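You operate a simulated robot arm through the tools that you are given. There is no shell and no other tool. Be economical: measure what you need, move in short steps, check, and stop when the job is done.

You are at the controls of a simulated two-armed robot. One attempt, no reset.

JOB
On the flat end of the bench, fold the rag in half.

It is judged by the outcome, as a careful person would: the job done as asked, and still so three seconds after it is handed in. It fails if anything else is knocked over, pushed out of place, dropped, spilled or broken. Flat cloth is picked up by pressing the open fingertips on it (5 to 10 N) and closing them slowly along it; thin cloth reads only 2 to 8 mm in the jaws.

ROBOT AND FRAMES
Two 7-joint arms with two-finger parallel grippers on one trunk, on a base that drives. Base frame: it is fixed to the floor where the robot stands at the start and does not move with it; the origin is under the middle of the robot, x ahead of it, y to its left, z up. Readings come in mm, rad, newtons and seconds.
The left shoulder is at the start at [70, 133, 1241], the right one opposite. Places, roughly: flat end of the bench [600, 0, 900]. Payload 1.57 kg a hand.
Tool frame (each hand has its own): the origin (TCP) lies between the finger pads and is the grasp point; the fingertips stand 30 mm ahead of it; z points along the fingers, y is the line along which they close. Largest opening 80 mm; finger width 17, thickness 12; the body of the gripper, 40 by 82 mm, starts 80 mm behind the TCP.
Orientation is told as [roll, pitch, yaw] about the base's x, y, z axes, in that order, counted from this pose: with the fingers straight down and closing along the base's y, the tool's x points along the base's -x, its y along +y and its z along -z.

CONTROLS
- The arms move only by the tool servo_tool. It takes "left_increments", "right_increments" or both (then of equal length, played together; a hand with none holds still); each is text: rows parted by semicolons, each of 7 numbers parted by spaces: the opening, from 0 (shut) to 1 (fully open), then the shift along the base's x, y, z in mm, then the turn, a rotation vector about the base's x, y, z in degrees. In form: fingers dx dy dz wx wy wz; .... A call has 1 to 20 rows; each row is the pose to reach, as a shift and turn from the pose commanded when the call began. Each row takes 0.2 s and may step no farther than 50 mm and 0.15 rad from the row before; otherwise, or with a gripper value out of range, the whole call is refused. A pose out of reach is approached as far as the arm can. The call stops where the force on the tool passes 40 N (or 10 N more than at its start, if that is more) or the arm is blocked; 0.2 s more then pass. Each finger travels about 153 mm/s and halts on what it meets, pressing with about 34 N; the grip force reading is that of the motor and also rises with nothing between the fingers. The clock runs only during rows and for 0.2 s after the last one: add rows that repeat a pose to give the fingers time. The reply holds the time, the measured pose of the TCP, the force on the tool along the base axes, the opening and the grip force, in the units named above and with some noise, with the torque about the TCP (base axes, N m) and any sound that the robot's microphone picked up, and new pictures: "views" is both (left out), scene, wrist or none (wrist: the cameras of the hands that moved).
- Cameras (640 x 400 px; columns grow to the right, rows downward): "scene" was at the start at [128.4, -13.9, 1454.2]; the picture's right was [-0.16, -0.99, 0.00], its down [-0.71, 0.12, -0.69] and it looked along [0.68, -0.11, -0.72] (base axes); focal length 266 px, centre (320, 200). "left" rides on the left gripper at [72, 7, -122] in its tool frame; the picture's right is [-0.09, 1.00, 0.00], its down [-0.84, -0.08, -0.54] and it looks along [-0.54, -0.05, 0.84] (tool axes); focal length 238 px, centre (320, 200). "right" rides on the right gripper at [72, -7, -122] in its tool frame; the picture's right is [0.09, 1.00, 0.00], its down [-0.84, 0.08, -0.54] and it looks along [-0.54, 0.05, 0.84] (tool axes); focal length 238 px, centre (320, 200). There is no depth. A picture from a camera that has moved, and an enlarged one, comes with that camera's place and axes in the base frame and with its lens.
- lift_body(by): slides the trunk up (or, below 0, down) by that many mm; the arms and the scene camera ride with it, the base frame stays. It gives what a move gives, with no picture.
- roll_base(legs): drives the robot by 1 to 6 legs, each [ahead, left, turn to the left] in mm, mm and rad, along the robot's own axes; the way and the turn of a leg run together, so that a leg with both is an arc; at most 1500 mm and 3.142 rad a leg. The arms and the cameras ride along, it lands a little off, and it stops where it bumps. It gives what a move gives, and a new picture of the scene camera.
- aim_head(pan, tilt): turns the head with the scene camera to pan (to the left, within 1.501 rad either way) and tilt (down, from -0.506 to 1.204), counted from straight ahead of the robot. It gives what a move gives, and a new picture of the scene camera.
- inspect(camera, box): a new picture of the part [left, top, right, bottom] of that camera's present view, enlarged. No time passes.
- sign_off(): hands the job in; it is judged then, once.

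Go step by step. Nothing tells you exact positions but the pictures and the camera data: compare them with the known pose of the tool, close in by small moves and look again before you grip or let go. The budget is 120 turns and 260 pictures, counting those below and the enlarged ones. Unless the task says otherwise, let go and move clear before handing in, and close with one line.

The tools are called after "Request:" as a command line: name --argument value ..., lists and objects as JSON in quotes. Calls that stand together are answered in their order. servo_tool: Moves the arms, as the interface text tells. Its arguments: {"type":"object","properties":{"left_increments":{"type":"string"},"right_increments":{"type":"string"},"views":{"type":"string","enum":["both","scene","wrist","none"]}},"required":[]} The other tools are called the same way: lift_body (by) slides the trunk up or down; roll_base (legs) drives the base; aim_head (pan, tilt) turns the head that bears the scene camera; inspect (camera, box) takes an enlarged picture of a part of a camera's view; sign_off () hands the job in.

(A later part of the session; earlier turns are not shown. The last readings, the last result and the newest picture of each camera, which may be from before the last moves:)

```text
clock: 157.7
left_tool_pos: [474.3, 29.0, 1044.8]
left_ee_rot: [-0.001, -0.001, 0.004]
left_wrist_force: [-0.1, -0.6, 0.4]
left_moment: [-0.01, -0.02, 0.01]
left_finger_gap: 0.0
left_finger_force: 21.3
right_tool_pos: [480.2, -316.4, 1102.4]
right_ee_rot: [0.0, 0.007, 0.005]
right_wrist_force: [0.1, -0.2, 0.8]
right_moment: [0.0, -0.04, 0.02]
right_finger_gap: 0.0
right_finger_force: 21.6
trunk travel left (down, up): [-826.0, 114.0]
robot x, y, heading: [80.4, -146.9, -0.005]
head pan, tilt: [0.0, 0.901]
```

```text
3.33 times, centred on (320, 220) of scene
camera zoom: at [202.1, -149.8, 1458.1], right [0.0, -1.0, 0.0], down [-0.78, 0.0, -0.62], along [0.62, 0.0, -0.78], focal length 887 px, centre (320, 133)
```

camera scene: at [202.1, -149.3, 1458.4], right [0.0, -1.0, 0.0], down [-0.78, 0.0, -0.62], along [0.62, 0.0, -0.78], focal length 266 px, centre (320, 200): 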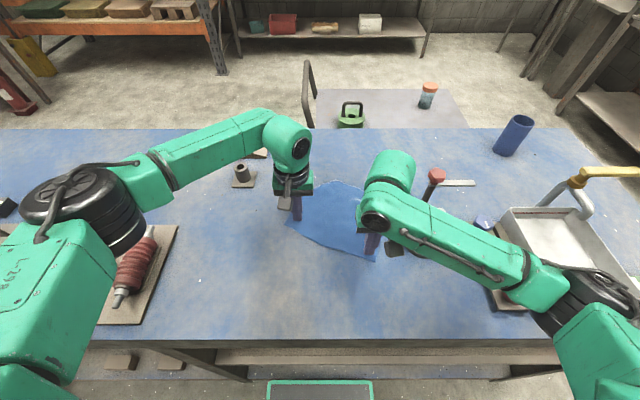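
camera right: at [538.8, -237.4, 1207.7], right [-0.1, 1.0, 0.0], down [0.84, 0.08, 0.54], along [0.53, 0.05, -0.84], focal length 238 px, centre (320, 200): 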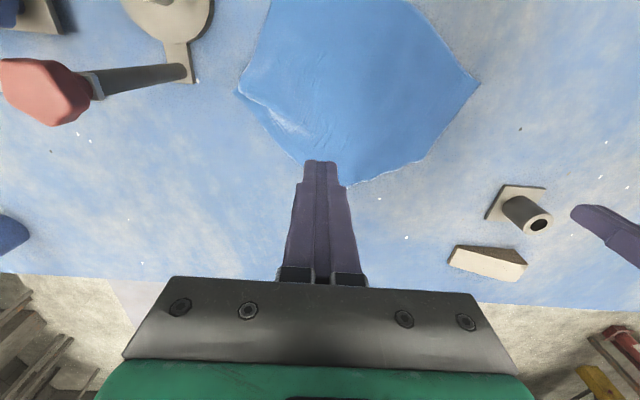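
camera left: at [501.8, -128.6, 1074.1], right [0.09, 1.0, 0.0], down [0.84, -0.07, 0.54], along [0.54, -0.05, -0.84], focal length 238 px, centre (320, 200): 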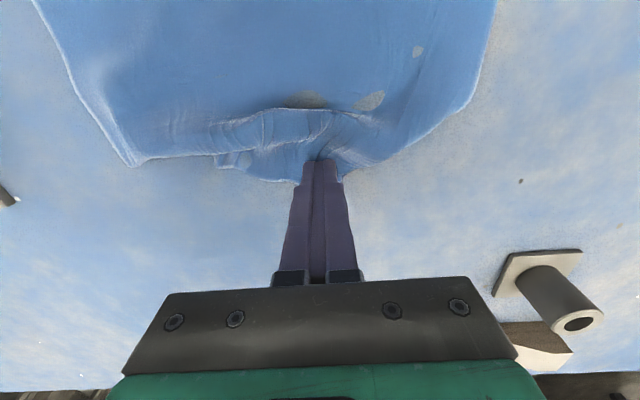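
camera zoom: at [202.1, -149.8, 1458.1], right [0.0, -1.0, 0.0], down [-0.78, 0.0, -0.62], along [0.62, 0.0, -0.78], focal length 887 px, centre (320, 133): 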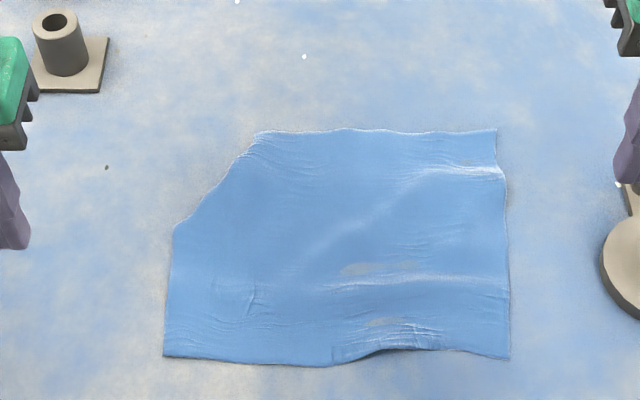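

The rag is flat and square (only the far-left corner tucked under, which will drop out when hung). I'll grip its two near corners diagonally, which keeps the corners neat; hovering first.

Request:
servo_tool --left_increments "0.4 1 -14 0 0 0 -7; 0.4 2 -28 0 0 0 -14; 0.4 3 -42 0 0 0 -21; 0.4 4 -56 -10 0 0 -28; 0.4 5 -70 -25 0 0 -35; 0.4 5 -84 -40 0 0 -42; 0.4 5 -95 -60 0 0 -45; 0.4 5 -95 -75 0 0 -45; 0.4 5 -95 -80 0 0 -45; 0.4 5 -95 -80 0 0 -45" --right_increments "0.4 0 8 0 0 0 7; 0.4 -1 16 -10 0 0 14; 0.4 -2 24 -25 0 0 21; 0.4 -3 34 -45 0 0 28; 0.4 -4 44 -65 0 0 35; 0.4 -4 54 -90 0 0 42; 0.4 -4 60 -115 0 0 45; 0.4 -4 60 -130 0 0 45; 0.4 -4 60 -137 0 0 45; 0.4 -4 60 -137 0 0 45" --views "wrist"

```text
clock: 159.9
left_tool_pos: [482.1, -67.7, 961.4]
left_ee_rot: [-0.004, 0.0, -0.78]
left_wrist_force: [0.1, 0.7, 0.5]
left_moment: [0.01, 0.03, 0.02]
left_finger_gap: 32.2
left_finger_force: 0.1
right_tool_pos: [477.4, -256.9, 962.1]
right_ee_rot: [0.0, 0.006, 0.789]
right_wrist_force: [0.0, -0.4, 0.0]
right_moment: [-0.01, 0.02, 0.03]
right_finger_gap: 32.0
right_finger_force: 0.1
trunk travel left (down, up): [-826.0, 114.0]
robot x, y, heading: [76.1, -149.5, 0.0]
head pan, tilt: [0.0, 0.901]
camera right: at [431.9, -310.3, 1082.4], right [-0.77, 0.64, 0.0], down [0.54, 0.65, 0.54], along [0.34, 0.41, -0.84], focal length 238 px, centre (320, 200)
camera left: at [435.2, -12.0, 1084.5], right [0.77, 0.64, 0.0], down [0.54, -0.64, 0.54], along [0.35, -0.42, -0.84], focal length 238 px, centre (320, 200)
```

right: 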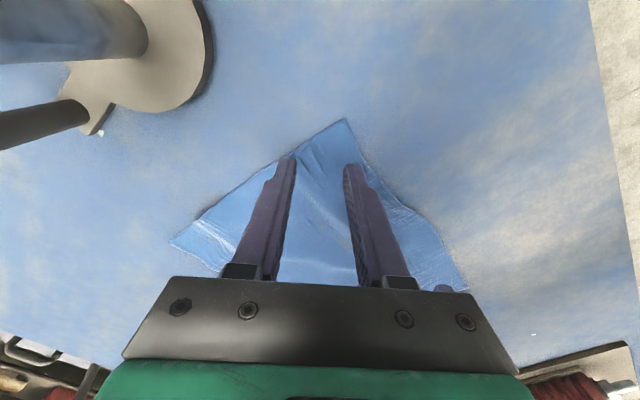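
left: 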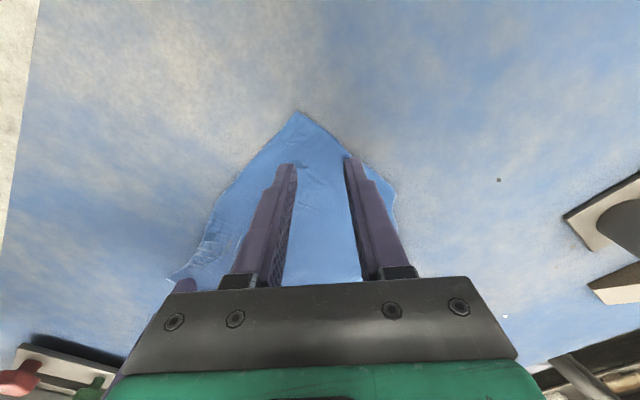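

Perfect framing of both corners. I'll centre slightly, press and close slowly.

Request:
servo_tool --left_increments "0.4 -4 -3 0 0 0 0; 0.4 -7 -6 -4 0 0 0; 0.4 -7 -6 -8 0 0 0; 0.4 -7 -6 -11 0 0 0; 0.4 -7 -6 -13 0 0 0; 0.4 -7 -6 -13 0 0 0" --right_increments "0.4 -4 3 0 0 0 0; 0.4 -7 6 -4 0 0 0; 0.4 -7 6 -8 0 0 0; 0.4 -7 6 -11 0 0 0; 0.4 -7 6 -13 0 0 0; 0.4 -7 6 -13 0 0 0" --views "wrist"

```text
clock: 161.3
left_tool_pos: [473.5, -73.3, 951.8]
left_ee_rot: [0.0, -0.002, -0.78]
left_wrist_force: [1.3, -0.4, 3.8]
left_moment: [0.01, -0.04, 0.0]
left_finger_gap: 32.2
left_finger_force: 0.4
right_tool_pos: [469.7, -250.8, 950.8]
right_ee_rot: [-0.004, 0.004, 0.789]
right_wrist_force: [1.1, 0.1, 14.1]
right_moment: [0.07, 0.02, -0.02]
right_finger_gap: 31.7
right_finger_force: 0.0
trunk travel left (down, up): [-826.0, 114.0]
robot x, y, heading: [77.4, -150.0, 0.001]
head pan, tilt: [0.0, 0.901]
camera right: at [424.3, -304.7, 1071.3], right [-0.77, 0.64, 0.0], down [0.53, 0.65, 0.54], along [0.34, 0.41, -0.84], focal length 238 px, centre (320, 200)
camera left: at [427.4, -17.7, 1073.7], right [0.77, 0.64, 0.0], down [0.54, -0.64, 0.54], along [0.35, -0.42, -0.84], focal length 238 px, centre (320, 200)
```

right: 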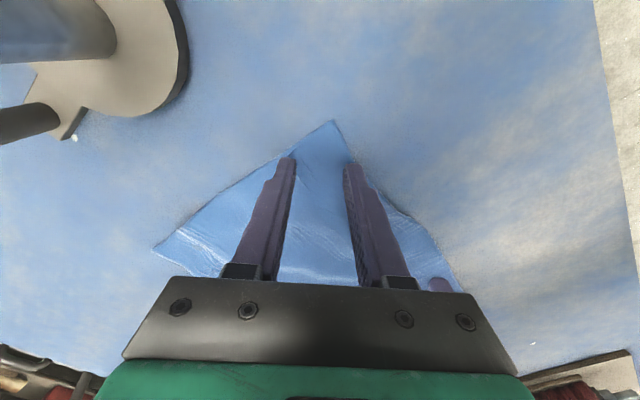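
left: 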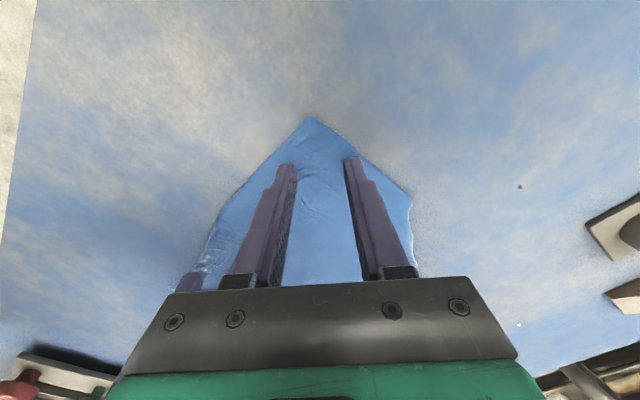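

Request:
servo_tool --left_increments "0.4 0 0 4 0 0 0; 0.45 4 -4 4 0 0 0; 0.45 4 -4 0 0 0 0; 0.45 4 -4 -2 0 0 0; 0.42 4 -4 -2 0 0 0; 0.39 4 -4 -2 0 0 0; 0.36 4 -4 -2 0 0 0; 0.33 4 -4 -2 0 0 0; 0.3 4 -4 -2 0 0 0; 0.27 4 -4 -2 0 0 0; 0.24 4 -4 -2 0 0 0; 0.21 4 -4 -2 0 0 0; 0.18 4 -4 -2 0 0 0; 0.15 4 -4 -2 0 0 0; 0.12 4 -4 -2 0 0 0; 0.09 4 -4 -2 0 0 0; 0.06 4 -4 -2 0 0 0; 0.03 4 -4 -2 0 0 0; 0 4 -4 -2 0 0 0; 0 4 -4 -2 0 0 0" --right_increments "0.4 0 0 4 0 0 0; 0.45 4 4 4 0 0 0; 0.45 4 4 1 0 0 0; 0.45 4 4 0 0 0 0; 0.42 4 4 0 0 0 0; 0.39 4 4 0 0 0 0; 0.36 4 4 0 0 0 0; 0.33 4 4 0 0 0 0; 0.3 4 4 0 0 0 0; 0.27 4 4 0 0 0 0; 0.24 4 4 0 0 0 0; 0.21 4 4 0 0 0 0; 0.18 4 4 0 0 0 0; 0.15 4 4 0 0 0 0; 0.12 4 4 0 0 0 0; 0.09 4 4 0 0 0 0; 0.06 4 4 0 0 0 0; 0.03 4 4 0 0 0 0; 0 4 4 0 0 0 0; 0 4 4 0 0 0 0" --views "wrist"

```text
clock: 165.5
left_tool_pos: [475.5, -77.0, 950.8]
left_ee_rot: [0.002, -0.004, -0.778]
left_wrist_force: [-1.3, -2.4, 35.5]
left_moment: [0.03, 0.17, 0.01]
left_finger_gap: 2.3
left_finger_force: 23.7
right_tool_pos: [471.4, -248.0, 951.8]
right_ee_rot: [-0.003, 0.004, 0.789]
right_wrist_force: [0.9, 1.0, 5.8]
right_moment: [0.01, 0.05, -0.01]
right_finger_gap: 0.1
right_finger_force: 21.4
trunk travel left (down, up): [-826.0, 114.0]
robot x, y, heading: [79.9, -146.5, -0.005]
head pan, tilt: [0.0, 0.901]
camera right: at [424.9, -302.5, 1071.4], right [-0.77, 0.64, 0.0], down [0.53, 0.65, 0.54], along [0.34, 0.41, -0.84], focal length 238 px, centre (320, 200)
camera left: at [427.7, -22.3, 1073.1], right [0.76, 0.64, 0.0], down [0.54, -0.64, 0.55], along [0.35, -0.42, -0.84], focal length 238 px, centre (320, 200)
```

right: 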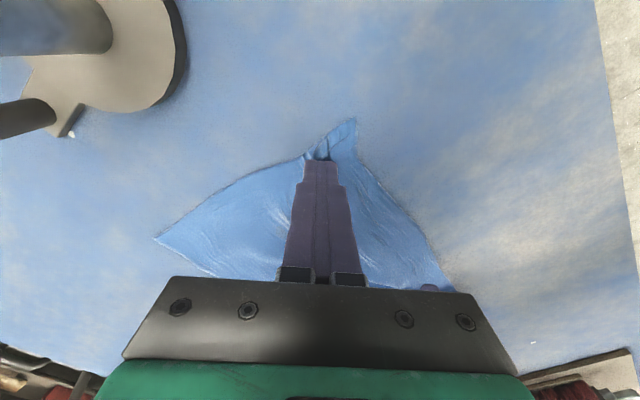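
left: 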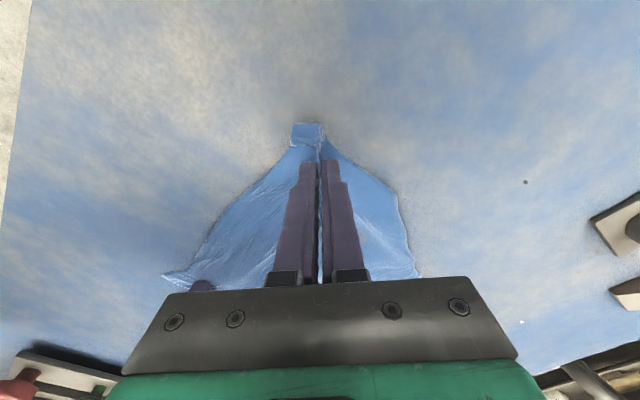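

The left corner is gripped; the right slipped (pressed too lightly). I'll redo the right with more pressure.

Request:
servo_tool --right_increments "0 0 0 8 0 0 0; 0.25 0 0 10 0 0 0; 0.5 -4 3 10 0 0 0; 0.5 -6 5 5 0 0 0; 0.5 -6 5 0 0 0 0; 0.5 -6 5 -3 0 0 0; 0.47 -6 5 -4 0 0 0; 0.44 -6 5 -4 0 0 0; 0.4 -6 5 -4 0 0 0; 0.36 -6 5 -4 0 0 0; 0.32 -6 5 -4 0 0 0; 0.28 -6 5 -4 0 0 0; 0.24 -6 5 -4 0 0 0; 0.2 -6 5 -4 0 0 0; 0.16 -6 5 -4 0 0 0; 0.12 -6 5 -4 0 0 0; 0.08 -6 5 -4 0 0 0; 0.04 -6 5 -4 0 0 0; 0 -6 5 -4 0 0 0; 0 -6 5 -4 0 0 0" --left_increments "0 0 0 1 0 0 0; 0 0 0 2 0 0 0; 0 0 0 2 0 0 0; 0 0 0 2 0 0 0; 0 0 0 2 0 0 0; 0 0 0 2 0 0 0; 0 0 0 2 0 0 0; 0 0 0 2 0 0 0; 0 0 0 2 0 0 0; 0 0 0 2 0 0 0; 0 0 0 2 0 0 0; 0 0 0 2 0 0 0; 0 0 0 2 0 0 0; 0 0 0 2 0 0 0; 0 0 0 2 0 0 0; 0 0 0 2 0 0 0; 0 0 0 2 0 0 0; 0 0 0 2 0 0 0; 0 0 0 2 0 0 0; 0 0 0 2 0 0 0" --views "wrist"

```text
clock: 166.9
left_tool_pos: [474.9, -74.7, 952.3]
left_ee_rot: [-0.002, -0.003, -0.778]
left_wrist_force: [-4.1, -2.1, 12.2]
left_moment: [-0.05, 0.12, 0.07]
left_finger_gap: 2.2
left_finger_force: 23.4
right_tool_pos: [467.7, -238.9, 952.0]
right_ee_rot: [-0.006, -0.007, 0.792]
right_wrist_force: [-3.7, 2.6, 16.2]
right_moment: [0.08, 0.14, -0.03]
right_finger_gap: 2.8
right_finger_force: 21.8
trunk travel left (down, up): [-826.0, 114.0]
robot x, y, heading: [80.1, -152.0, -0.002]
head pan, tilt: [0.0, 0.901]
stopped in row 7 (right hand): the force on the tool passed its limit (the readings are from after the stop); the commanded pose is now the measured one
camera right: at [421.2, -294.3, 1070.5], right [-0.77, 0.63, -0.01], down [0.53, 0.65, 0.55], along [0.35, 0.42, -0.84], focal length 238 px, centre (320, 200)
camera left: at [428.9, -20.1, 1073.5], right [0.76, 0.64, 0.0], down [0.54, -0.64, 0.54], along [0.35, -0.42, -0.84], focal length 238 px, centre (320, 200)
```

right: 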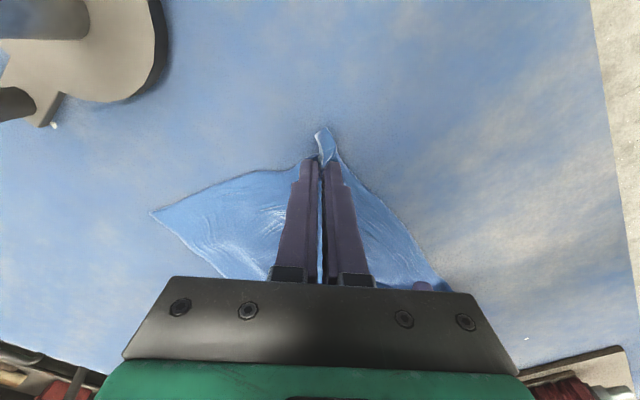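
left: 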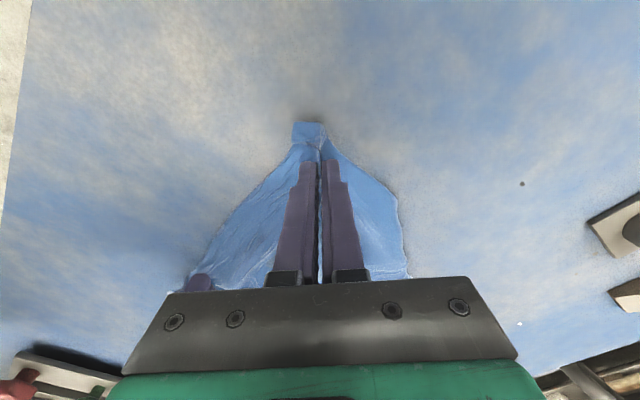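

Both corners now read gripped (2.2 and 2.8 mm). I'll lift the rag to hang and spread it gently.

Request:
servo_tool --left_increments "0 0 0 12 0 0 0; 0 -4 0 30 0 0 0; 0 -8 1 52 0 0 0; 0 -12 2 75 0 0 0; 0 -16 3 100 0 0 0; 0 -22 4 125 0 0 0; 0 -28 5 150 0 0 0; 0 -36 6 175 0 0 0; 0 -44 7 198 0 0 0; 0 -52 8 215 0 0 0; 0 -60 8 218 0 0 0; 0 -65 8 218 0 0 0; 0 -65 8 218 0 0 0; 0 -65 8 218 0 0 0" --right_increments "0 0 0 12 0 0 0; 0 -4 0 30 0 0 0; 0 -8 -1 52 0 0 0; 0 -12 -2 75 0 0 0; 0 -16 -3 100 0 0 0; 0 -20 -4 125 0 0 0; 0 -26 -5 150 0 0 0; 0 -32 -6 175 0 0 0; 0 -40 -7 198 0 0 0; 0 -48 -8 215 0 0 0; 0 -54 -8 218 0 0 0; 0 -58 -8 218 0 0 0; 0 -58 -8 218 0 0 0; 0 -58 -8 218 0 0 0" --views "both"

Request:
inspect --camera "scene" --box '[220, 150, 420, 290]'

```text
clock: 169.9
left_tool_pos: [413.6, -68.9, 1167.5]
left_ee_rot: [-0.003, -0.003, -0.78]
left_wrist_force: [0.2, -25.8, -0.6]
left_moment: [-0.82, -0.02, 0.2]
left_finger_gap: 2.0
left_finger_force: 23.8
right_tool_pos: [412.7, -246.8, 1168.8]
right_ee_rot: [0.003, -0.006, 0.792]
right_wrist_force: [0.3, 26.8, -0.5]
right_moment: [0.84, 0.0, -0.14]
right_finger_gap: 2.5
right_finger_force: 23.6
trunk travel left (down, up): [-826.0, 114.0]
robot x, y, heading: [80.0, -147.3, -0.003]
head pan, tilt: [0.0, 0.901]
camera scene: at [204.4, -149.3, 1457.9], right [0.0, -1.0, 0.0], down [-0.78, 0.0, -0.62], along [0.62, 0.0, -0.78], focal length 266 px, centre (320, 200)
camera right: at [366.8, -303.6, 1286.6], right [-0.77, 0.63, 0.0], down [0.53, 0.65, 0.55], along [0.35, 0.42, -0.84], focal length 238 px, centre (320, 200)
camera left: at [367.1, -13.8, 1289.8], right [0.76, 0.64, 0.0], down [0.54, -0.64, 0.54], along [0.35, -0.42, -0.84], focal length 238 px, centre (320, 200)
```

scene: 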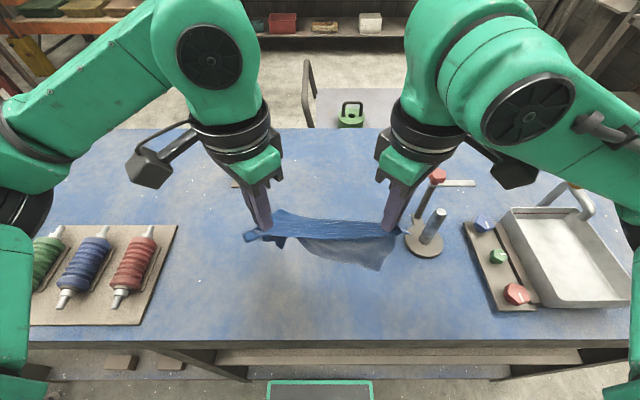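
right: 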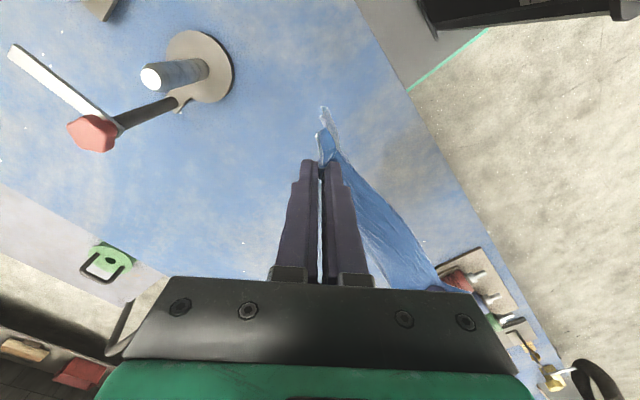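
left: 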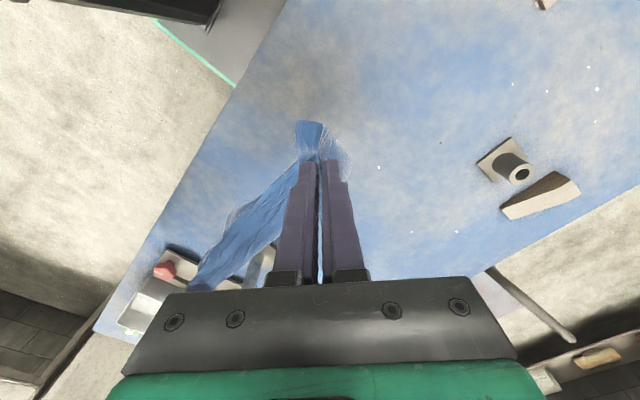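

```text
2.86 times, centred on (320, 220) of scene
camera zoom: at [204.4, -149.3, 1457.9], right [0.0, -1.0, 0.0], down [-0.78, 0.0, -0.62], along [0.62, 0.0, -0.78], focal length 760 px, centre (320, 143)
```

zoom: 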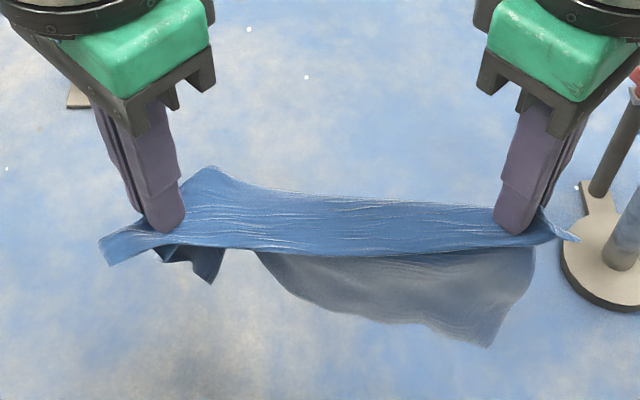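

Tension is too high (26 N) and the left side is bunched. I'll bring the hands together and bob a little to let the cloth drop free, then re-spread gently.

Request:
servo_tool --left_increments "0 0 -10 0 0 0 0; 0 0 -20 -10 0 0 0; 0 0 -25 15 0 0 0; 0 0 -25 -15 0 0 0; 0 0 -25 15 0 0 0; 0 0 -25 -15 0 0 0; 0 0 -25 15 0 0 0; 0 0 -20 0 0 0 0; 0 0 -12 0 0 0 0; 0 0 -6 0 0 0 0; 0 0 -6 0 0 0 0; 0 0 -6 0 0 0 0" --right_increments "0 0 10 0 0 0 0; 0 0 20 -10 0 0 0; 0 0 25 15 0 0 0; 0 0 25 -15 0 0 0; 0 0 25 15 0 0 0; 0 0 25 -15 0 0 0; 0 0 25 15 0 0 0; 0 0 20 0 0 0 0; 0 0 12 0 0 0 0; 0 0 6 0 0 0 0; 0 0 6 0 0 0 0; 0 0 6 0 0 0 0" --views "none"

Request:
inspect --camera "scene" --box '[220, 150, 420, 290]'

```text
clock: 172.5
left_tool_pos: [414.1, -73.8, 1167.7]
left_ee_rot: [-0.001, 0.006, -0.778]
left_wrist_force: [0.0, -2.6, -0.1]
left_moment: [-0.1, -0.01, -0.01]
left_finger_gap: 2.4
left_finger_force: 23.1
right_tool_pos: [412.0, -241.0, 1167.6]
right_ee_rot: [-0.001, -0.003, 0.792]
right_wrist_force: [0.5, 2.7, -0.7]
right_moment: [0.1, -0.04, -0.06]
right_finger_gap: 2.3
right_finger_force: 23.6
trunk travel left (down, up): [-826.0, 114.0]
robot x, y, heading: [78.6, -149.9, 0.002]
head pan, tilt: [0.0, 0.901]
```

```text
2.86 times, centred on (320, 220) of scene
camera zoom: at [204.5, -149.3, 1457.8], right [0.0, -1.0, 0.0], down [-0.78, 0.0, -0.62], along [0.62, 0.0, -0.78], focal length 760 px, centre (320, 143)
```

zoom: 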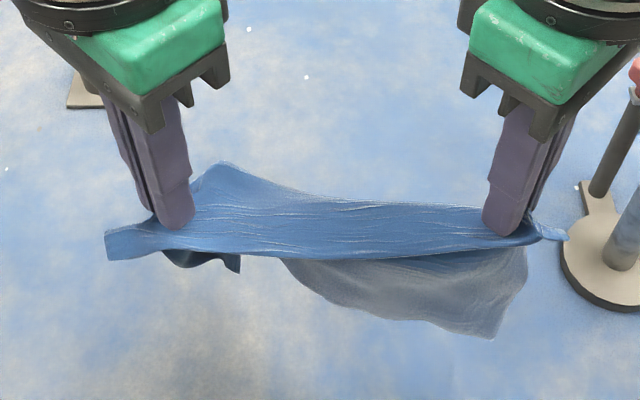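

It hangs with its bottom toward the far side. Now the mirrored lay: lower until the bottom edge rests near me, then carry the hands away from me so the first half lies down.

Request:
servo_tool --left_increments "0 -10 0 0 0 0 0; 0 -20 0 -5 0 0 0; 0 -28 0 -20 0 0 0; 0 -28 0 -38 0 0 0; 0 -28 0 -54 0 0 0; 0 -28 0 -68 0 0 0; 0 -26 0 -82 0 0 0; 0 -20 0 -94 0 0 0; 0 -10 0 -104 0 0 0; 0 2 0 -112 0 0 0; 0 14 0 -120 0 0 0; 0 26 0 -126 0 0 0; 0 38 0 -131 0 0 0; 0 50 0 -134 0 0 0; 0 62 0 -136 0 0 0; 0 74 0 -136 0 0 0; 0 86 0 -136 0 0 0; 0 96 0 -136 0 0 0; 0 96 0 -136 0 0 0" --right_increments "0 -10 0 0 0 0 0; 0 -20 0 -5 0 0 0; 0 -28 0 -20 0 0 0; 0 -28 0 -38 0 0 0; 0 -28 0 -54 0 0 0; 0 -28 0 -68 0 0 0; 0 -26 0 -82 0 0 0; 0 -20 0 -94 0 0 0; 0 -10 0 -104 0 0 0; 0 2 0 -112 0 0 0; 0 14 0 -120 0 0 0; 0 26 0 -126 0 0 0; 0 38 0 -131 0 0 0; 0 50 0 -134 0 0 0; 0 62 0 -136 0 0 0; 0 74 0 -136 0 0 0; 0 86 0 -136 0 0 0; 0 96 0 -136 0 0 0; 0 96 0 -136 0 0 0" --views "none"

Request:
inspect --camera "scene" --box '[220, 150, 420, 290]'

```text
clock: 176.5
left_tool_pos: [509.9, -74.1, 1032.0]
left_ee_rot: [0.0, 0.004, -0.778]
left_wrist_force: [0.1, -2.9, 0.7]
left_moment: [-0.09, -0.03, 0.03]
left_finger_gap: 2.1
left_finger_force: 23.8
right_tool_pos: [508.8, -242.4, 1031.2]
right_ee_rot: [-0.002, -0.001, 0.793]
right_wrist_force: [0.1, 2.9, -0.7]
right_moment: [0.18, 0.06, -0.04]
right_finger_gap: 2.3
right_finger_force: 23.7
right hand out of reach, approached as far as the arm can: row 4, 5, 6, 7, 8
trunk travel left (down, up): [-826.0, 114.0]
robot x, y, heading: [79.2, -148.4, -0.004]
head pan, tilt: [0.0, 0.901]
```

```text
2.86 times, centred on (320, 220) of scene
camera zoom: at [204.1, -149.3, 1457.9], right [0.0, -1.0, 0.0], down [-0.78, 0.0, -0.62], along [0.62, 0.0, -0.78], focal length 760 px, centre (320, 143)
```

zoom: 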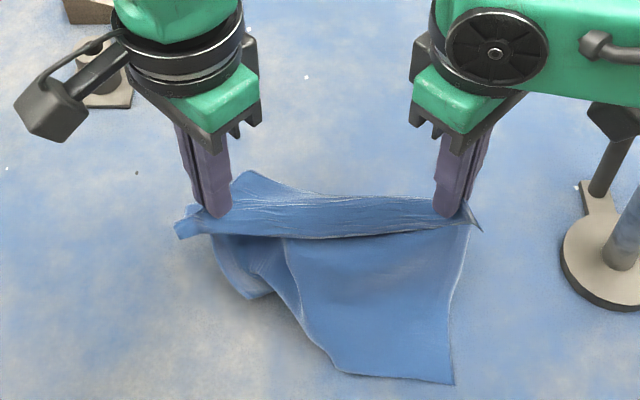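

The right half lies well, but the far-left corner is still tucked. I'll lay the whole sheet flat from here, then pull that corner out before folding.

Request:
servo_tool --left_increments "0 8 0 -6 0 0 0; 0 17 0 -13 0 0 0; 0 26 0 -20 0 0 0; 0 36 0 -28 0 0 0; 0 46 0 -37 0 0 0; 0 56 0 -46 0 0 0; 0 66 0 -55 0 0 0; 0 75 0 -63 0 0 0; 0 83 0 -70 0 0 0; 0 90 0 -74 0 0 0; 0 90 0 -74 0 0 0" --right_increments "0 8 0 -6 0 0 0; 0 17 0 -13 0 0 0; 0 26 0 -20 0 0 0; 0 36 0 -28 0 0 0; 0 46 0 -37 0 0 0; 0 56 0 -46 0 0 0; 0 66 0 -55 0 0 0; 0 75 0 -63 0 0 0; 0 83 0 -70 0 0 0; 0 90 0 -74 0 0 0; 0 90 0 -74 0 0 0" --views "none"

Request:
inspect --camera "scene" --box '[220, 150, 420, 290]'

```text
clock: 178.9
left_tool_pos: [518.2, -74.0, 1025.0]
left_ee_rot: [-0.002, -0.002, -0.778]
left_wrist_force: [13.2, -28.4, -12.6]
left_moment: [-0.82, -0.31, -0.15]
left_finger_gap: 1.8
left_finger_force: 23.6
left hand out of reach, approached as far as the arm can: row 2, 3, 4, 5, 6, 7, 8, 9, 10, 11
right_tool_pos: [596.9, -240.2, 958.1]
right_ee_rot: [0.004, -0.005, 0.795]
right_wrist_force: [-13.4, 27.7, 13.1]
right_moment: [1.03, 0.49, 0.18]
right_finger_gap: 3.4
right_finger_force: 24.1
trunk travel left (down, up): [-826.0, 114.0]
robot x, y, heading: [77.6, -149.6, -0.004]
head pan, tilt: [0.0, 0.901]
```

```text
2.86 times, centred on (320, 220) of scene
camera zoom: at [204.0, -149.3, 1457.9], right [0.0, -1.0, 0.0], down [-0.78, 0.0, -0.62], along [0.62, 0.0, -0.78], focal length 760 px, centre (320, 143)
```

zoom: 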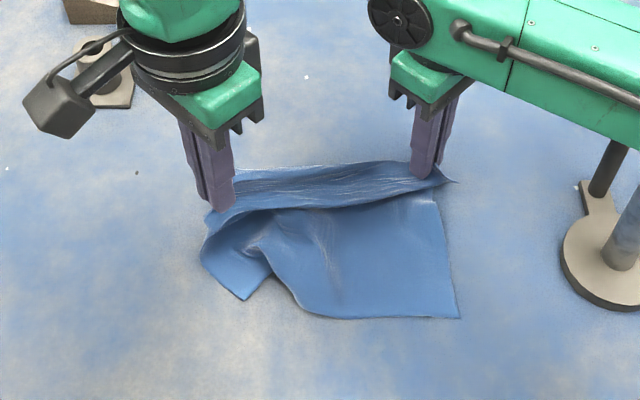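

The left wrist hit a limit at that yaw. I'll turn the left hand back square so it can follow.

Request:
servo_tool --left_increments "0 -30 0 28 0 0 6; 0 -60 0 55 0 0 12; 0 -70 0 62 0 0 19; 0 -65 0 56 0 0 26; 0 -55 0 46 0 0 33; 0 -45 0 36 0 0 40; 0 -33 0 26 0 0 45; 0 -20 0 16 0 0 45; 0 -10 0 6 0 0 45; 0 -4 0 0 0 0 45; 0 -4 0 0 0 0 45" --views "scene"

Request:
inspect --camera "scene" --box '[220, 150, 420, 290]'

```text
clock: 181.3
left_tool_pos: [517.0, -71.6, 1025.8]
left_ee_rot: [0.001, 0.003, 0.005]
left_wrist_force: [-1.0, -0.3, -0.1]
left_moment: [0.0, -0.01, 0.02]
left_finger_gap: 0.1
left_finger_force: 21.3
right_tool_pos: [598.9, -243.1, 958.0]
right_ee_rot: [-0.001, -0.002, 0.791]
right_wrist_force: [0.0, -0.1, 0.6]
right_moment: [-0.01, 0.02, 0.03]
right_finger_gap: 2.7
right_finger_force: 24.4
trunk travel left (down, up): [-826.0, 114.0]
robot x, y, heading: [81.7, -150.2, -0.003]
head pan, tilt: [0.0, 0.901]
camera scene: at [204.3, -149.3, 1457.9], right [0.0, -1.0, 0.0], down [-0.78, 0.0, -0.62], along [0.62, 0.0, -0.78], focal length 266 px, centre (320, 200)
```

scene: 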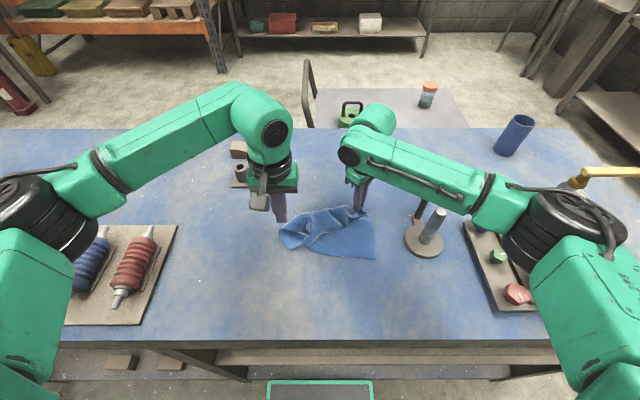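

```text
2.86 times, centred on (320, 220) of scene
camera zoom: at [204.3, -149.3, 1457.9], right [0.0, -1.0, 0.0], down [-0.78, 0.0, -0.62], along [0.62, 0.0, -0.78], focal length 760 px, centre (320, 143)
```

zoom: 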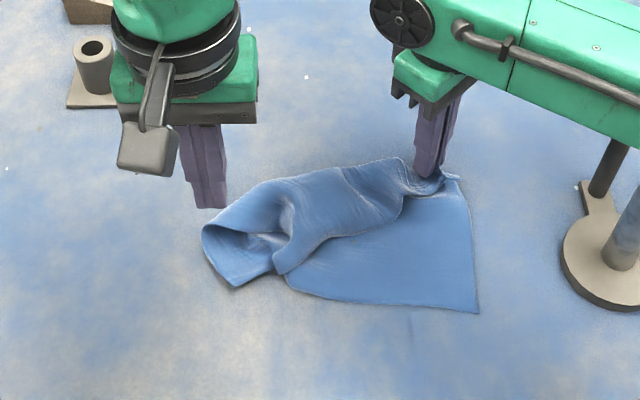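

The left grip slipped off while turning; the right still holds its corner. I'll look from the left wrist camera to regrab the loose corner, at about [495,−116].

Request:
servo_tool --left_increments "0.2 0 0 5 0 0 0; 0.4 -8 -15 0 0 0 0; 0.4 -15 -30 -10 0 0 0; 0.4 -20 -42 -25 0 0 0; 0.4 -20 -42 -25 0 0 0" --views "wrist"

```text
clock: 182.5
left_tool_pos: [497.9, -111.8, 1001.7]
left_ee_rot: [0.0, 0.006, 0.009]
left_wrist_force: [0.9, 0.0, -0.5]
left_moment: [-0.01, 0.0, -0.01]
left_finger_gap: 32.1
left_finger_force: 0.0
right_tool_pos: [598.5, -242.2, 957.8]
right_ee_rot: [-0.002, -0.002, 0.795]
right_wrist_force: [0.8, -0.1, -0.5]
right_moment: [0.04, -0.04, 0.01]
right_finger_gap: 2.2
right_finger_force: 23.8
trunk travel left (down, up): [-826.0, 114.0]
robot x, y, heading: [76.9, -146.4, -0.003]
head pan, tilt: [0.0, 0.901]
camera left: at [426.5, -107.1, 1123.5], right [0.08, 1.0, 0.0], down [0.84, -0.07, 0.54], along [0.54, -0.05, -0.84], focal length 238 px, centre (320, 200)
```

left: 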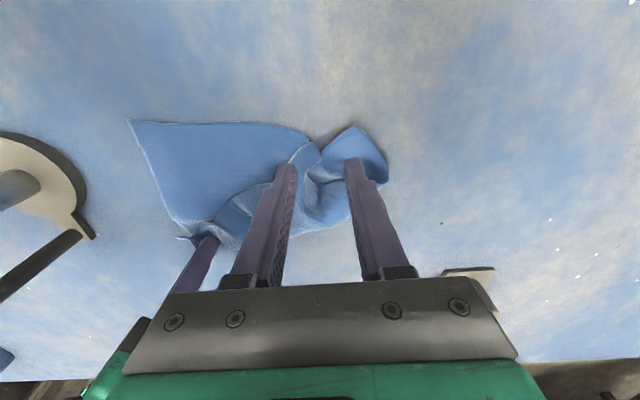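

The loose corner is nearly between the fingers. Lowering over it and closing.

Request:
servo_tool --left_increments "0.5 4 -4 -10 0 0 0; 0.5 8 -8 -22 0 0 0; 0.5 8 -8 -34 0 0 0; 0.5 8 -8 -42 0 0 0; 0.5 8 -8 -48 0 0 0; 0.5 8 -8 -51 0 0 0; 0.46 8 -8 -52 0 0 0; 0.42 8 -8 -52 0 0 0; 0.38 8 -8 -52 0 0 0; 0.34 8 -8 -52 0 0 0; 0.3 8 -8 -52 0 0 0; 0.26 8 -8 -52 0 0 0; 0.22 8 -8 -52 0 0 0; 0.18 8 -8 -52 0 0 0; 0.14 8 -8 -52 0 0 0; 0.1 8 -8 -52 0 0 0; 0.06 8 -8 -52 0 0 0; 0.03 8 -8 -52 0 0 0; 0 8 -8 -52 0 0 0; 0 8 -8 -52 0 0 0" --views "wrist"

```text
clock: 186.7
left_tool_pos: [502.1, -119.4, 951.6]
left_ee_rot: [0.001, 0.002, 0.007]
left_wrist_force: [0.1, 0.9, 19.3]
left_moment: [0.15, 0.01, 0.0]
left_finger_gap: 3.2
left_finger_force: 24.3
right_tool_pos: [596.1, -242.3, 959.2]
right_ee_rot: [-0.003, -0.003, 0.792]
right_wrist_force: [1.0, 0.3, 0.8]
right_moment: [0.0, 0.02, 0.01]
right_finger_gap: 2.6
right_finger_force: 24.0
trunk travel left (down, up): [-826.0, 114.0]
robot x, y, heading: [79.2, -149.4, -0.006]
head pan, tilt: [0.0, 0.901]
camera left: at [431.4, -114.6, 1073.6], right [0.08, 1.0, 0.0], down [0.84, -0.07, 0.54], along [0.54, -0.05, -0.84], focal length 238 px, centre (320, 200)
```

left: 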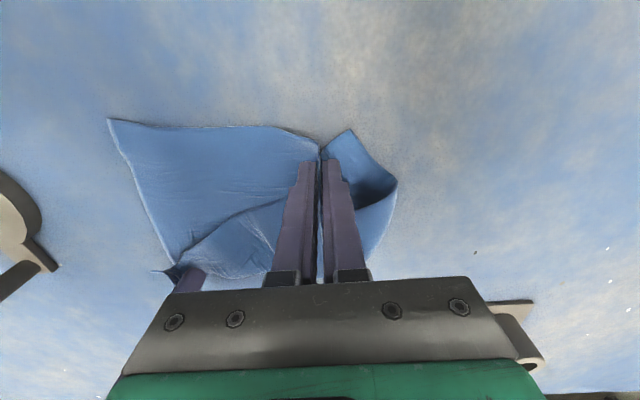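

Gripped (3.2 mm). I'll lift this corner high and carry it level with the right hand to unroll the sheet.

Request:
servo_tool --left_increments "0 0 0 20 0 0 0; 0 0 2 45 0 0 0; 0 4 6 70 0 0 0; 0 12 12 95 0 0 0; 0 24 20 115 0 0 0; 0 38 30 130 0 0 0; 0 54 38 138 0 0 0; 0 70 44 138 0 0 0; 0 84 48 138 0 0 0; 0 92 50 138 0 0 0; 0 92 50 138 0 0 0" --right_increments "0 0 0 20 0 0 0; 0 0 0 45 0 0 0; 0 0 0 70 0 0 0; 0 0 0 95 0 0 0; 0 0 0 115 0 0 0; 0 0 0 130 0 0 0; 0 0 0 135 0 0 0; 0 0 0 135 0 0 0; 0 0 0 135 0 0 0; 0 0 0 135 0 0 0; 0 0 0 135 0 0 0" --views "none"

Request:
inspect --camera "scene" --box '[220, 130, 420, 270]'

```text
clock: 189.1
left_tool_pos: [597.3, -70.2, 1087.5]
left_ee_rot: [-0.001, 0.003, 0.006]
left_wrist_force: [-1.1, -13.2, -1.2]
left_moment: [-0.22, 0.05, -0.26]
left_finger_gap: 4.8
left_finger_force: 25.2
right_tool_pos: [598.6, -241.8, 1093.1]
right_ee_rot: [-0.002, -0.005, 0.791]
right_wrist_force: [0.7, 12.2, 0.2]
right_moment: [0.44, -0.07, -0.11]
right_finger_gap: 2.4
right_finger_force: 24.1
trunk travel left (down, up): [-826.0, 114.0]
robot x, y, heading: [79.0, -151.8, -0.002]
head pan, tilt: [0.0, 0.901]
```

```text
2.86 times, centred on (320, 200) of scene
camera zoom: at [204.3, -149.2, 1457.9], right [0.0, -1.0, 0.0], down [-0.78, 0.0, -0.62], along [0.62, 0.0, -0.78], focal length 760 px, centre (320, 200)
```

zoom: 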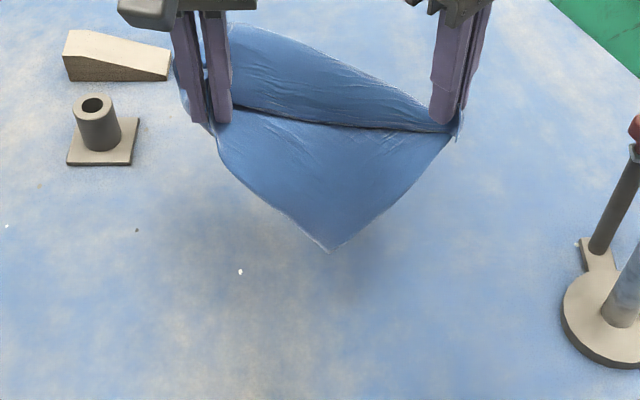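

The left hand holds two layers, so it hangs as a triangle. I'll lay it down, release, and flatten it with fingertip drags, which have been reliable.

Request:
servo_tool --left_increments "0 -10 0 -15 0 0 0; 0 -18 0 -30 0 0 0; 0 -20 0 -48 0 0 0; 0 -16 0 -66 0 0 0; 0 -8 0 -84 0 0 0; 0 0 0 -100 0 0 0; 0 8 0 -114 0 0 0; 0 14 0 -126 0 0 0; 0 14 0 -134 0 0 0; 0.15 14 0 -134 0 0 0; 0.3 14 0 -134 0 0 0; 0.4 14 0 -130 0 0 0; 0.4 14 0 -110 0 0 0; 0.4 14 0 -70 0 0 0; 0.4 14 15 -25 0 0 0; 0.4 4 50 -5 0 0 0; 0.4 -10 90 0 0 0 0; 0.4 -25 125 0 0 0 0" --right_increments "0 -10 0 -15 0 0 0; 0 -18 0 -30 0 0 0; 0 -20 0 -48 0 0 0; 0 -16 0 -66 0 0 0; 0 -8 0 -84 0 0 0; 0 0 0 -100 0 0 0; 0 8 0 -116 0 0 0; 0 14 0 -130 0 0 0; 0 14 0 -138 0 0 0; 0.15 14 0 -138 0 0 0; 0.3 14 0 -138 0 0 0; 0.4 14 0 -134 0 0 0; 0.4 14 0 -114 0 0 0; 0.4 14 0 -70 0 0 0; 0.4 14 0 -25 0 0 0; 0.4 4 0 10 0 0 -8; 0.4 -10 -15 30 0 0 -16; 0.4 -20 -40 50 0 0 -24" --views "none"

Request:
inspect --camera "scene" --box '[220, 140, 420, 280]'

```text
clock: 192.9
left_tool_pos: [569.5, 52.3, 1088.8]
left_ee_rot: [0.0, 0.003, 0.007]
left_wrist_force: [-0.1, 0.7, -0.2]
left_moment: [0.02, -0.02, 0.01]
left_finger_gap: 31.6
left_finger_force: 0.2
right_tool_pos: [576.5, -283.1, 1142.8]
right_ee_rot: [-0.004, -0.001, 0.37]
right_wrist_force: [-0.1, -0.5, 0.4]
right_moment: [0.03, -0.03, 0.02]
right_finger_gap: 32.2
right_finger_force: 0.0
trunk travel left (down, up): [-826.0, 114.0]
robot x, y, heading: [76.4, -149.2, 0.001]
head pan, tilt: [0.0, 0.901]
```

```text
2.86 times, centred on (320, 210) of scene
camera zoom: at [202.1, -149.2, 1458.0], right [0.0, -1.0, 0.0], down [-0.78, 0.0, -0.62], along [0.62, 0.0, -0.78], focal length 760 px, centre (320, 171)
```

zoom: 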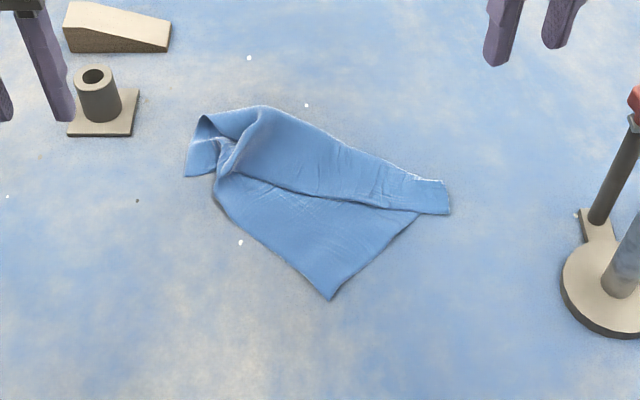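

I see a flap folded toward me over the rag, its free edge running from about [616,−92] to [580,−262]. I'll push that edge away with the right hand's opened fingers, skimming just above the bottom layer, to flip it open.

Request:
servo_tool --right_increments "0.6 -5 25 -5 0 0 -8; 0.8 -10 50 -10 0 0 -16; 1 -15 75 -20 0 0 -24; 1 -18 95 -50 0 0 -32; 1 -18 106 -85 0 0 -33; 1 -18 106 -120 0 0 -33; 1 -18 106 -150 0 0 -33; 1 -18 106 -175 0 0 -33; 1 -18 106 -187 0 0 -33; 1 -18 106 -187 0 0 -33" --views "wrist"

```text
clock: 195.1
left_tool_pos: [570.7, 51.6, 1087.4]
left_ee_rot: [0.0, 0.004, 0.006]
left_wrist_force: [0.4, 0.4, 0.5]
left_moment: [0.03, 0.01, 0.01]
left_finger_gap: 32.2
left_finger_force: 0.0
right_tool_pos: [559.0, -175.5, 954.3]
right_ee_rot: [-0.001, -0.002, -0.202]
right_wrist_force: [0.1, -1.3, 0.1]
right_moment: [0.01, 0.01, -0.02]
right_finger_gap: 79.9
right_finger_force: 0.1
trunk travel left (down, up): [-826.0, 114.0]
robot x, y, heading: [81.2, -149.5, 0.001]
head pan, tilt: [0.0, 0.901]
camera right: at [487.8, -167.1, 1074.7], right [0.11, 0.99, 0.0], down [0.83, -0.09, 0.54], along [0.54, -0.06, -0.84], focal length 238 px, centre (320, 200)
```

right: 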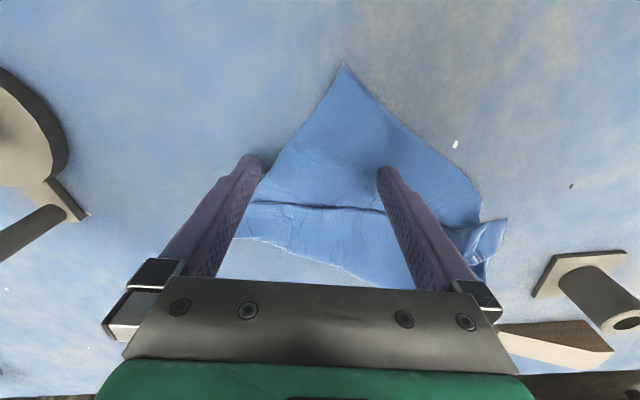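

The flap's edge is just ahead of the fingers. Pushing it away slowly.

Request:
servo_tool --right_increments "1 6 0 -1 0 0 0; 1 14 0 -1 0 0 0; 1 22 0 -1 0 0 0; 1 30 0 -1 0 0 0; 1 38 0 -1 0 0 0; 1 46 0 -1 0 0 0; 1 54 0 0 0 0 0; 1 62 0 0 0 0 0; 1 70 0 0 0 0 0; 1 78 0 0 0 0 0; 1 86 0 0 0 0 0; 1 92 0 0 0 0 0; 1 92 0 10 0 0 0; 1 92 0 40 0 0 0; 1 80 -15 80 0 0 0; 1 60 -40 110 0 0 0; 1 40 -70 140 0 0 0" --views "none"

Request:
inspect --camera "scene" --box '[220, 140, 420, 280]'

```text
clock: 198.7
left_tool_pos: [569.7, 49.0, 1088.0]
left_ee_rot: [0.001, 0.004, 0.006]
left_wrist_force: [-0.6, 0.7, -0.6]
left_moment: [0.03, 0.0, 0.01]
left_finger_gap: 31.9
left_finger_force: 0.0
right_tool_pos: [596.6, -249.7, 1094.8]
right_ee_rot: [-0.002, -0.005, -0.204]
right_wrist_force: [-0.8, -0.6, 0.9]
right_moment: [0.01, -0.02, -0.01]
right_finger_gap: 79.8
right_finger_force: 0.0
trunk travel left (down, up): [-826.0, 114.0]
robot x, y, heading: [77.0, -147.1, -0.004]
head pan, tilt: [0.0, 0.901]
```

```text
2.86 times, centred on (320, 210) of scene
camera zoom: at [202.9, -151.7, 1457.9], right [0.0, -1.0, 0.0], down [-0.78, 0.0, -0.62], along [0.62, 0.0, -0.78], focal length 760 px, centre (320, 171)
```

zoom: 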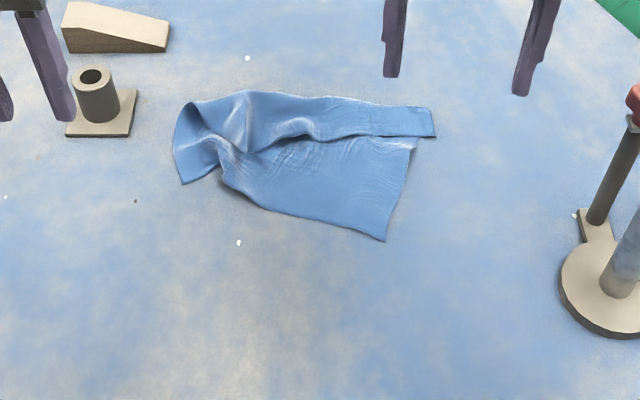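

That pushed the whole rag farther away instead. I'll press both closed hands on it and drag it back toward me.

Request:
servo_tool --left_increments "0 12 -24 0 0 0 0; 0 24 -48 0 0 0 0; 0 36 -72 -10 0 0 0; 0 48 -96 -30 0 0 0; 0 60 -120 -60 0 0 0; 0 68 -137 -95 0 0 0; 0 68 -137 -125 0 0 0; 0 68 -137 -136 0 0 0; 0 68 -137 -140 0 0 0; 0 62 -137 -141 0 0 0; 0 50 -137 -141 0 0 0; 0 37 -137 -141 0 0 0; 0 24 -137 -141 0 0 0; 0 11 -137 -141 0 0 0; 0 -2 -137 -141 0 0 0; 0 -15 -137 -141 0 0 0; 0 -28 -137 -141 0 0 0; 0 -41 -137 -141 0 0 0; 0 -54 -137 -141 0 0 0; 0 -54 -137 -110 0 0 0" --right_increments "0.6 4 10 0 0 0 2; 0.2 8 20 -10 0 0 4; 0 12 30 -25 0 0 6; 0 16 40 -50 0 0 8; 0 20 50 -80 0 0 10; 0 21 53 -110 0 0 11; 0 21 53 -132 0 0 11; 0 21 53 -143 0 0 11; 0 21 53 -147 0 0 11; 0 15 53 -148 0 0 11; 0 3 53 -148 0 0 11; 0 -10 53 -148 0 0 11; 0 -23 53 -148 0 0 11; 0 -36 53 -148 0 0 11; 0 -49 53 -148 0 0 11; 0 -62 53 -148 0 0 11; 0 -75 53 -148 0 0 11; 0 -88 53 -148 0 0 11; 0 -101 53 -148 0 0 11; 0 -101 53 -120 0 0 11" --views "none"

Request:
servo_tool --left_increments "0 0 0 35 0 0 0; 0 0 10 70 0 0 0; 0 0 40 100 0 0 0; 0 0 80 110 0 0 0; 0 0 120 110 0 0 0" --right_increments "0 0 0 35 0 0 0; 0 0 0 70 0 0 0; 0 0 -20 110 0 0 0; 0 0 -50 140 0 0 0; 0 0 -80 150 0 0 0" --views "none"

Request:
inspect --camera "scene" --box '[220, 150, 420, 290]'

```text
clock: 202.9
left_tool_pos: [516.8, -80.6, 974.3]
left_ee_rot: [0.005, 0.011, 0.007]
left_wrist_force: [0.2, -0.1, 1.0]
left_moment: [0.01, 0.02, -0.05]
left_finger_gap: 0.1
left_finger_force: 21.4
right_tool_pos: [498.9, -194.4, 970.0]
right_ee_rot: [-0.006, 0.006, -0.011]
right_wrist_force: [1.4, 0.5, 0.1]
right_moment: [-0.01, 0.0, -0.01]
right_finger_gap: 0.0
right_finger_force: 20.7
trunk travel left (down, up): [-826.0, 114.0]
robot x, y, heading: [76.9, -149.7, -0.003]
head pan, tilt: [0.0, 0.901]
```

```text
clock: 204.1
left_tool_pos: [518.1, 36.9, 1086.6]
left_ee_rot: [0.0, 0.004, 0.007]
left_wrist_force: [0.2, -0.4, 0.0]
left_moment: [0.0, -0.03, 0.01]
left_finger_gap: 0.3
left_finger_force: 21.2
right_tool_pos: [497.9, -272.9, 1127.4]
right_ee_rot: [-0.002, -0.004, -0.01]
right_wrist_force: [0.2, 0.7, -0.3]
right_moment: [0.01, 0.01, 0.01]
right_finger_gap: 0.1
right_finger_force: 21.1
trunk travel left (down, up): [-826.0, 114.0]
robot x, y, heading: [81.6, -151.4, -0.006]
head pan, tilt: [0.0, 0.901]
```

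```text
2.86 times, centred on (320, 220) of scene
camera zoom: at [203.8, -148.8, 1457.9], right [0.0, -1.0, 0.0], down [-0.78, 0.0, -0.62], along [0.62, 0.0, -0.78], focal length 760 px, centre (320, 143)
```

zoom: 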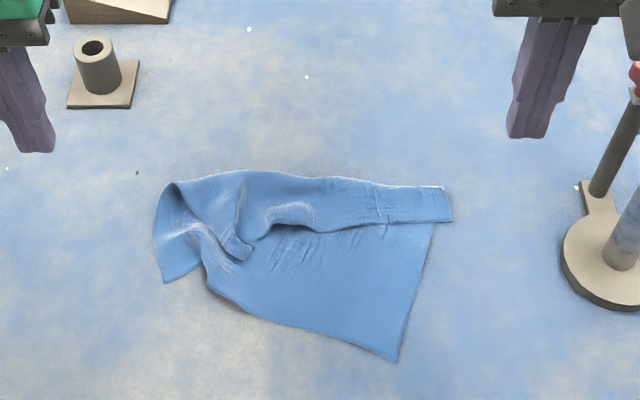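

Now it is clear: C's corner lies at about [546,−257] and D's tip at about [512,−85], both folded toward me. I'll hover over both to grip them and carry that edge away.

Request:
servo_tool --left_increments "0.4 3 -25 0 0 0 0; 0.4 6 -50 -10 0 0 0; 0.4 9 -75 -30 0 0 0; 0.4 12 -100 -60 0 0 0; 0.4 12 -125 -85 0 0 0; 0.4 12 -127 -103 0 0 0; 0.4 12 -127 -103 0 0 0" --right_increments "0.4 12 5 -10 0 0 7; 0.4 24 10 -40 0 0 14; 0.4 36 15 -75 0 0 21; 0.4 48 20 -105 0 0 28; 0.4 60 26 -130 0 0 35; 0.4 62 28 -142 0 0 36; 0.4 62 28 -142 0 0 36" --views "wrist"

```text
clock: 205.7
left_tool_pos: [529.4, -88.7, 984.9]
left_ee_rot: [0.0, 0.004, 0.006]
left_wrist_force: [-0.8, -0.2, 0.0]
left_moment: [0.02, -0.03, 0.04]
left_finger_gap: 32.2
left_finger_force: 0.0
right_tool_pos: [560.7, -244.7, 982.9]
right_ee_rot: [-0.002, -0.002, 0.618]
right_wrist_force: [0.0, 0.3, 0.0]
right_moment: [-0.01, 0.0, -0.01]
right_finger_gap: 31.9
right_finger_force: 0.1
trunk travel left (down, up): [-826.0, 114.0]
robot x, y, heading: [79.9, -148.1, -0.006]
head pan, tilt: [0.0, 0.901]
camera right: at [505.2, -291.7, 1102.1], right [-0.65, 0.76, 0.0], down [0.64, 0.55, 0.54], along [0.41, 0.35, -0.84], focal length 238 px, centre (320, 200)
camera left: at [458.4, -83.8, 1106.9], right [0.08, 1.0, 0.0], down [0.84, -0.07, 0.54], along [0.54, -0.05, -0.84], focal length 238 px, centre (320, 200)
```

right: 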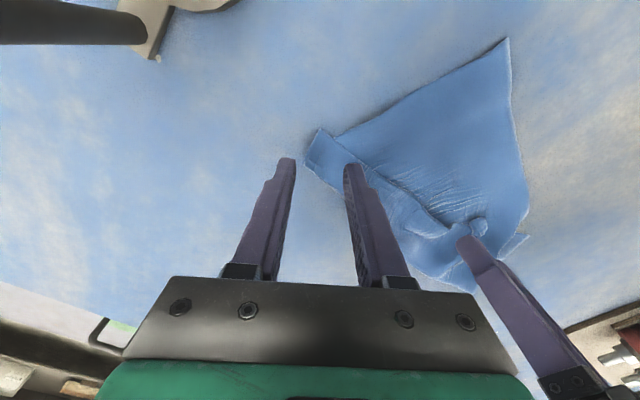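
left: 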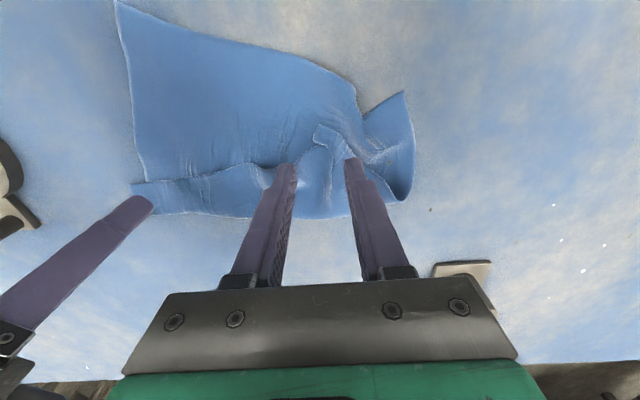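

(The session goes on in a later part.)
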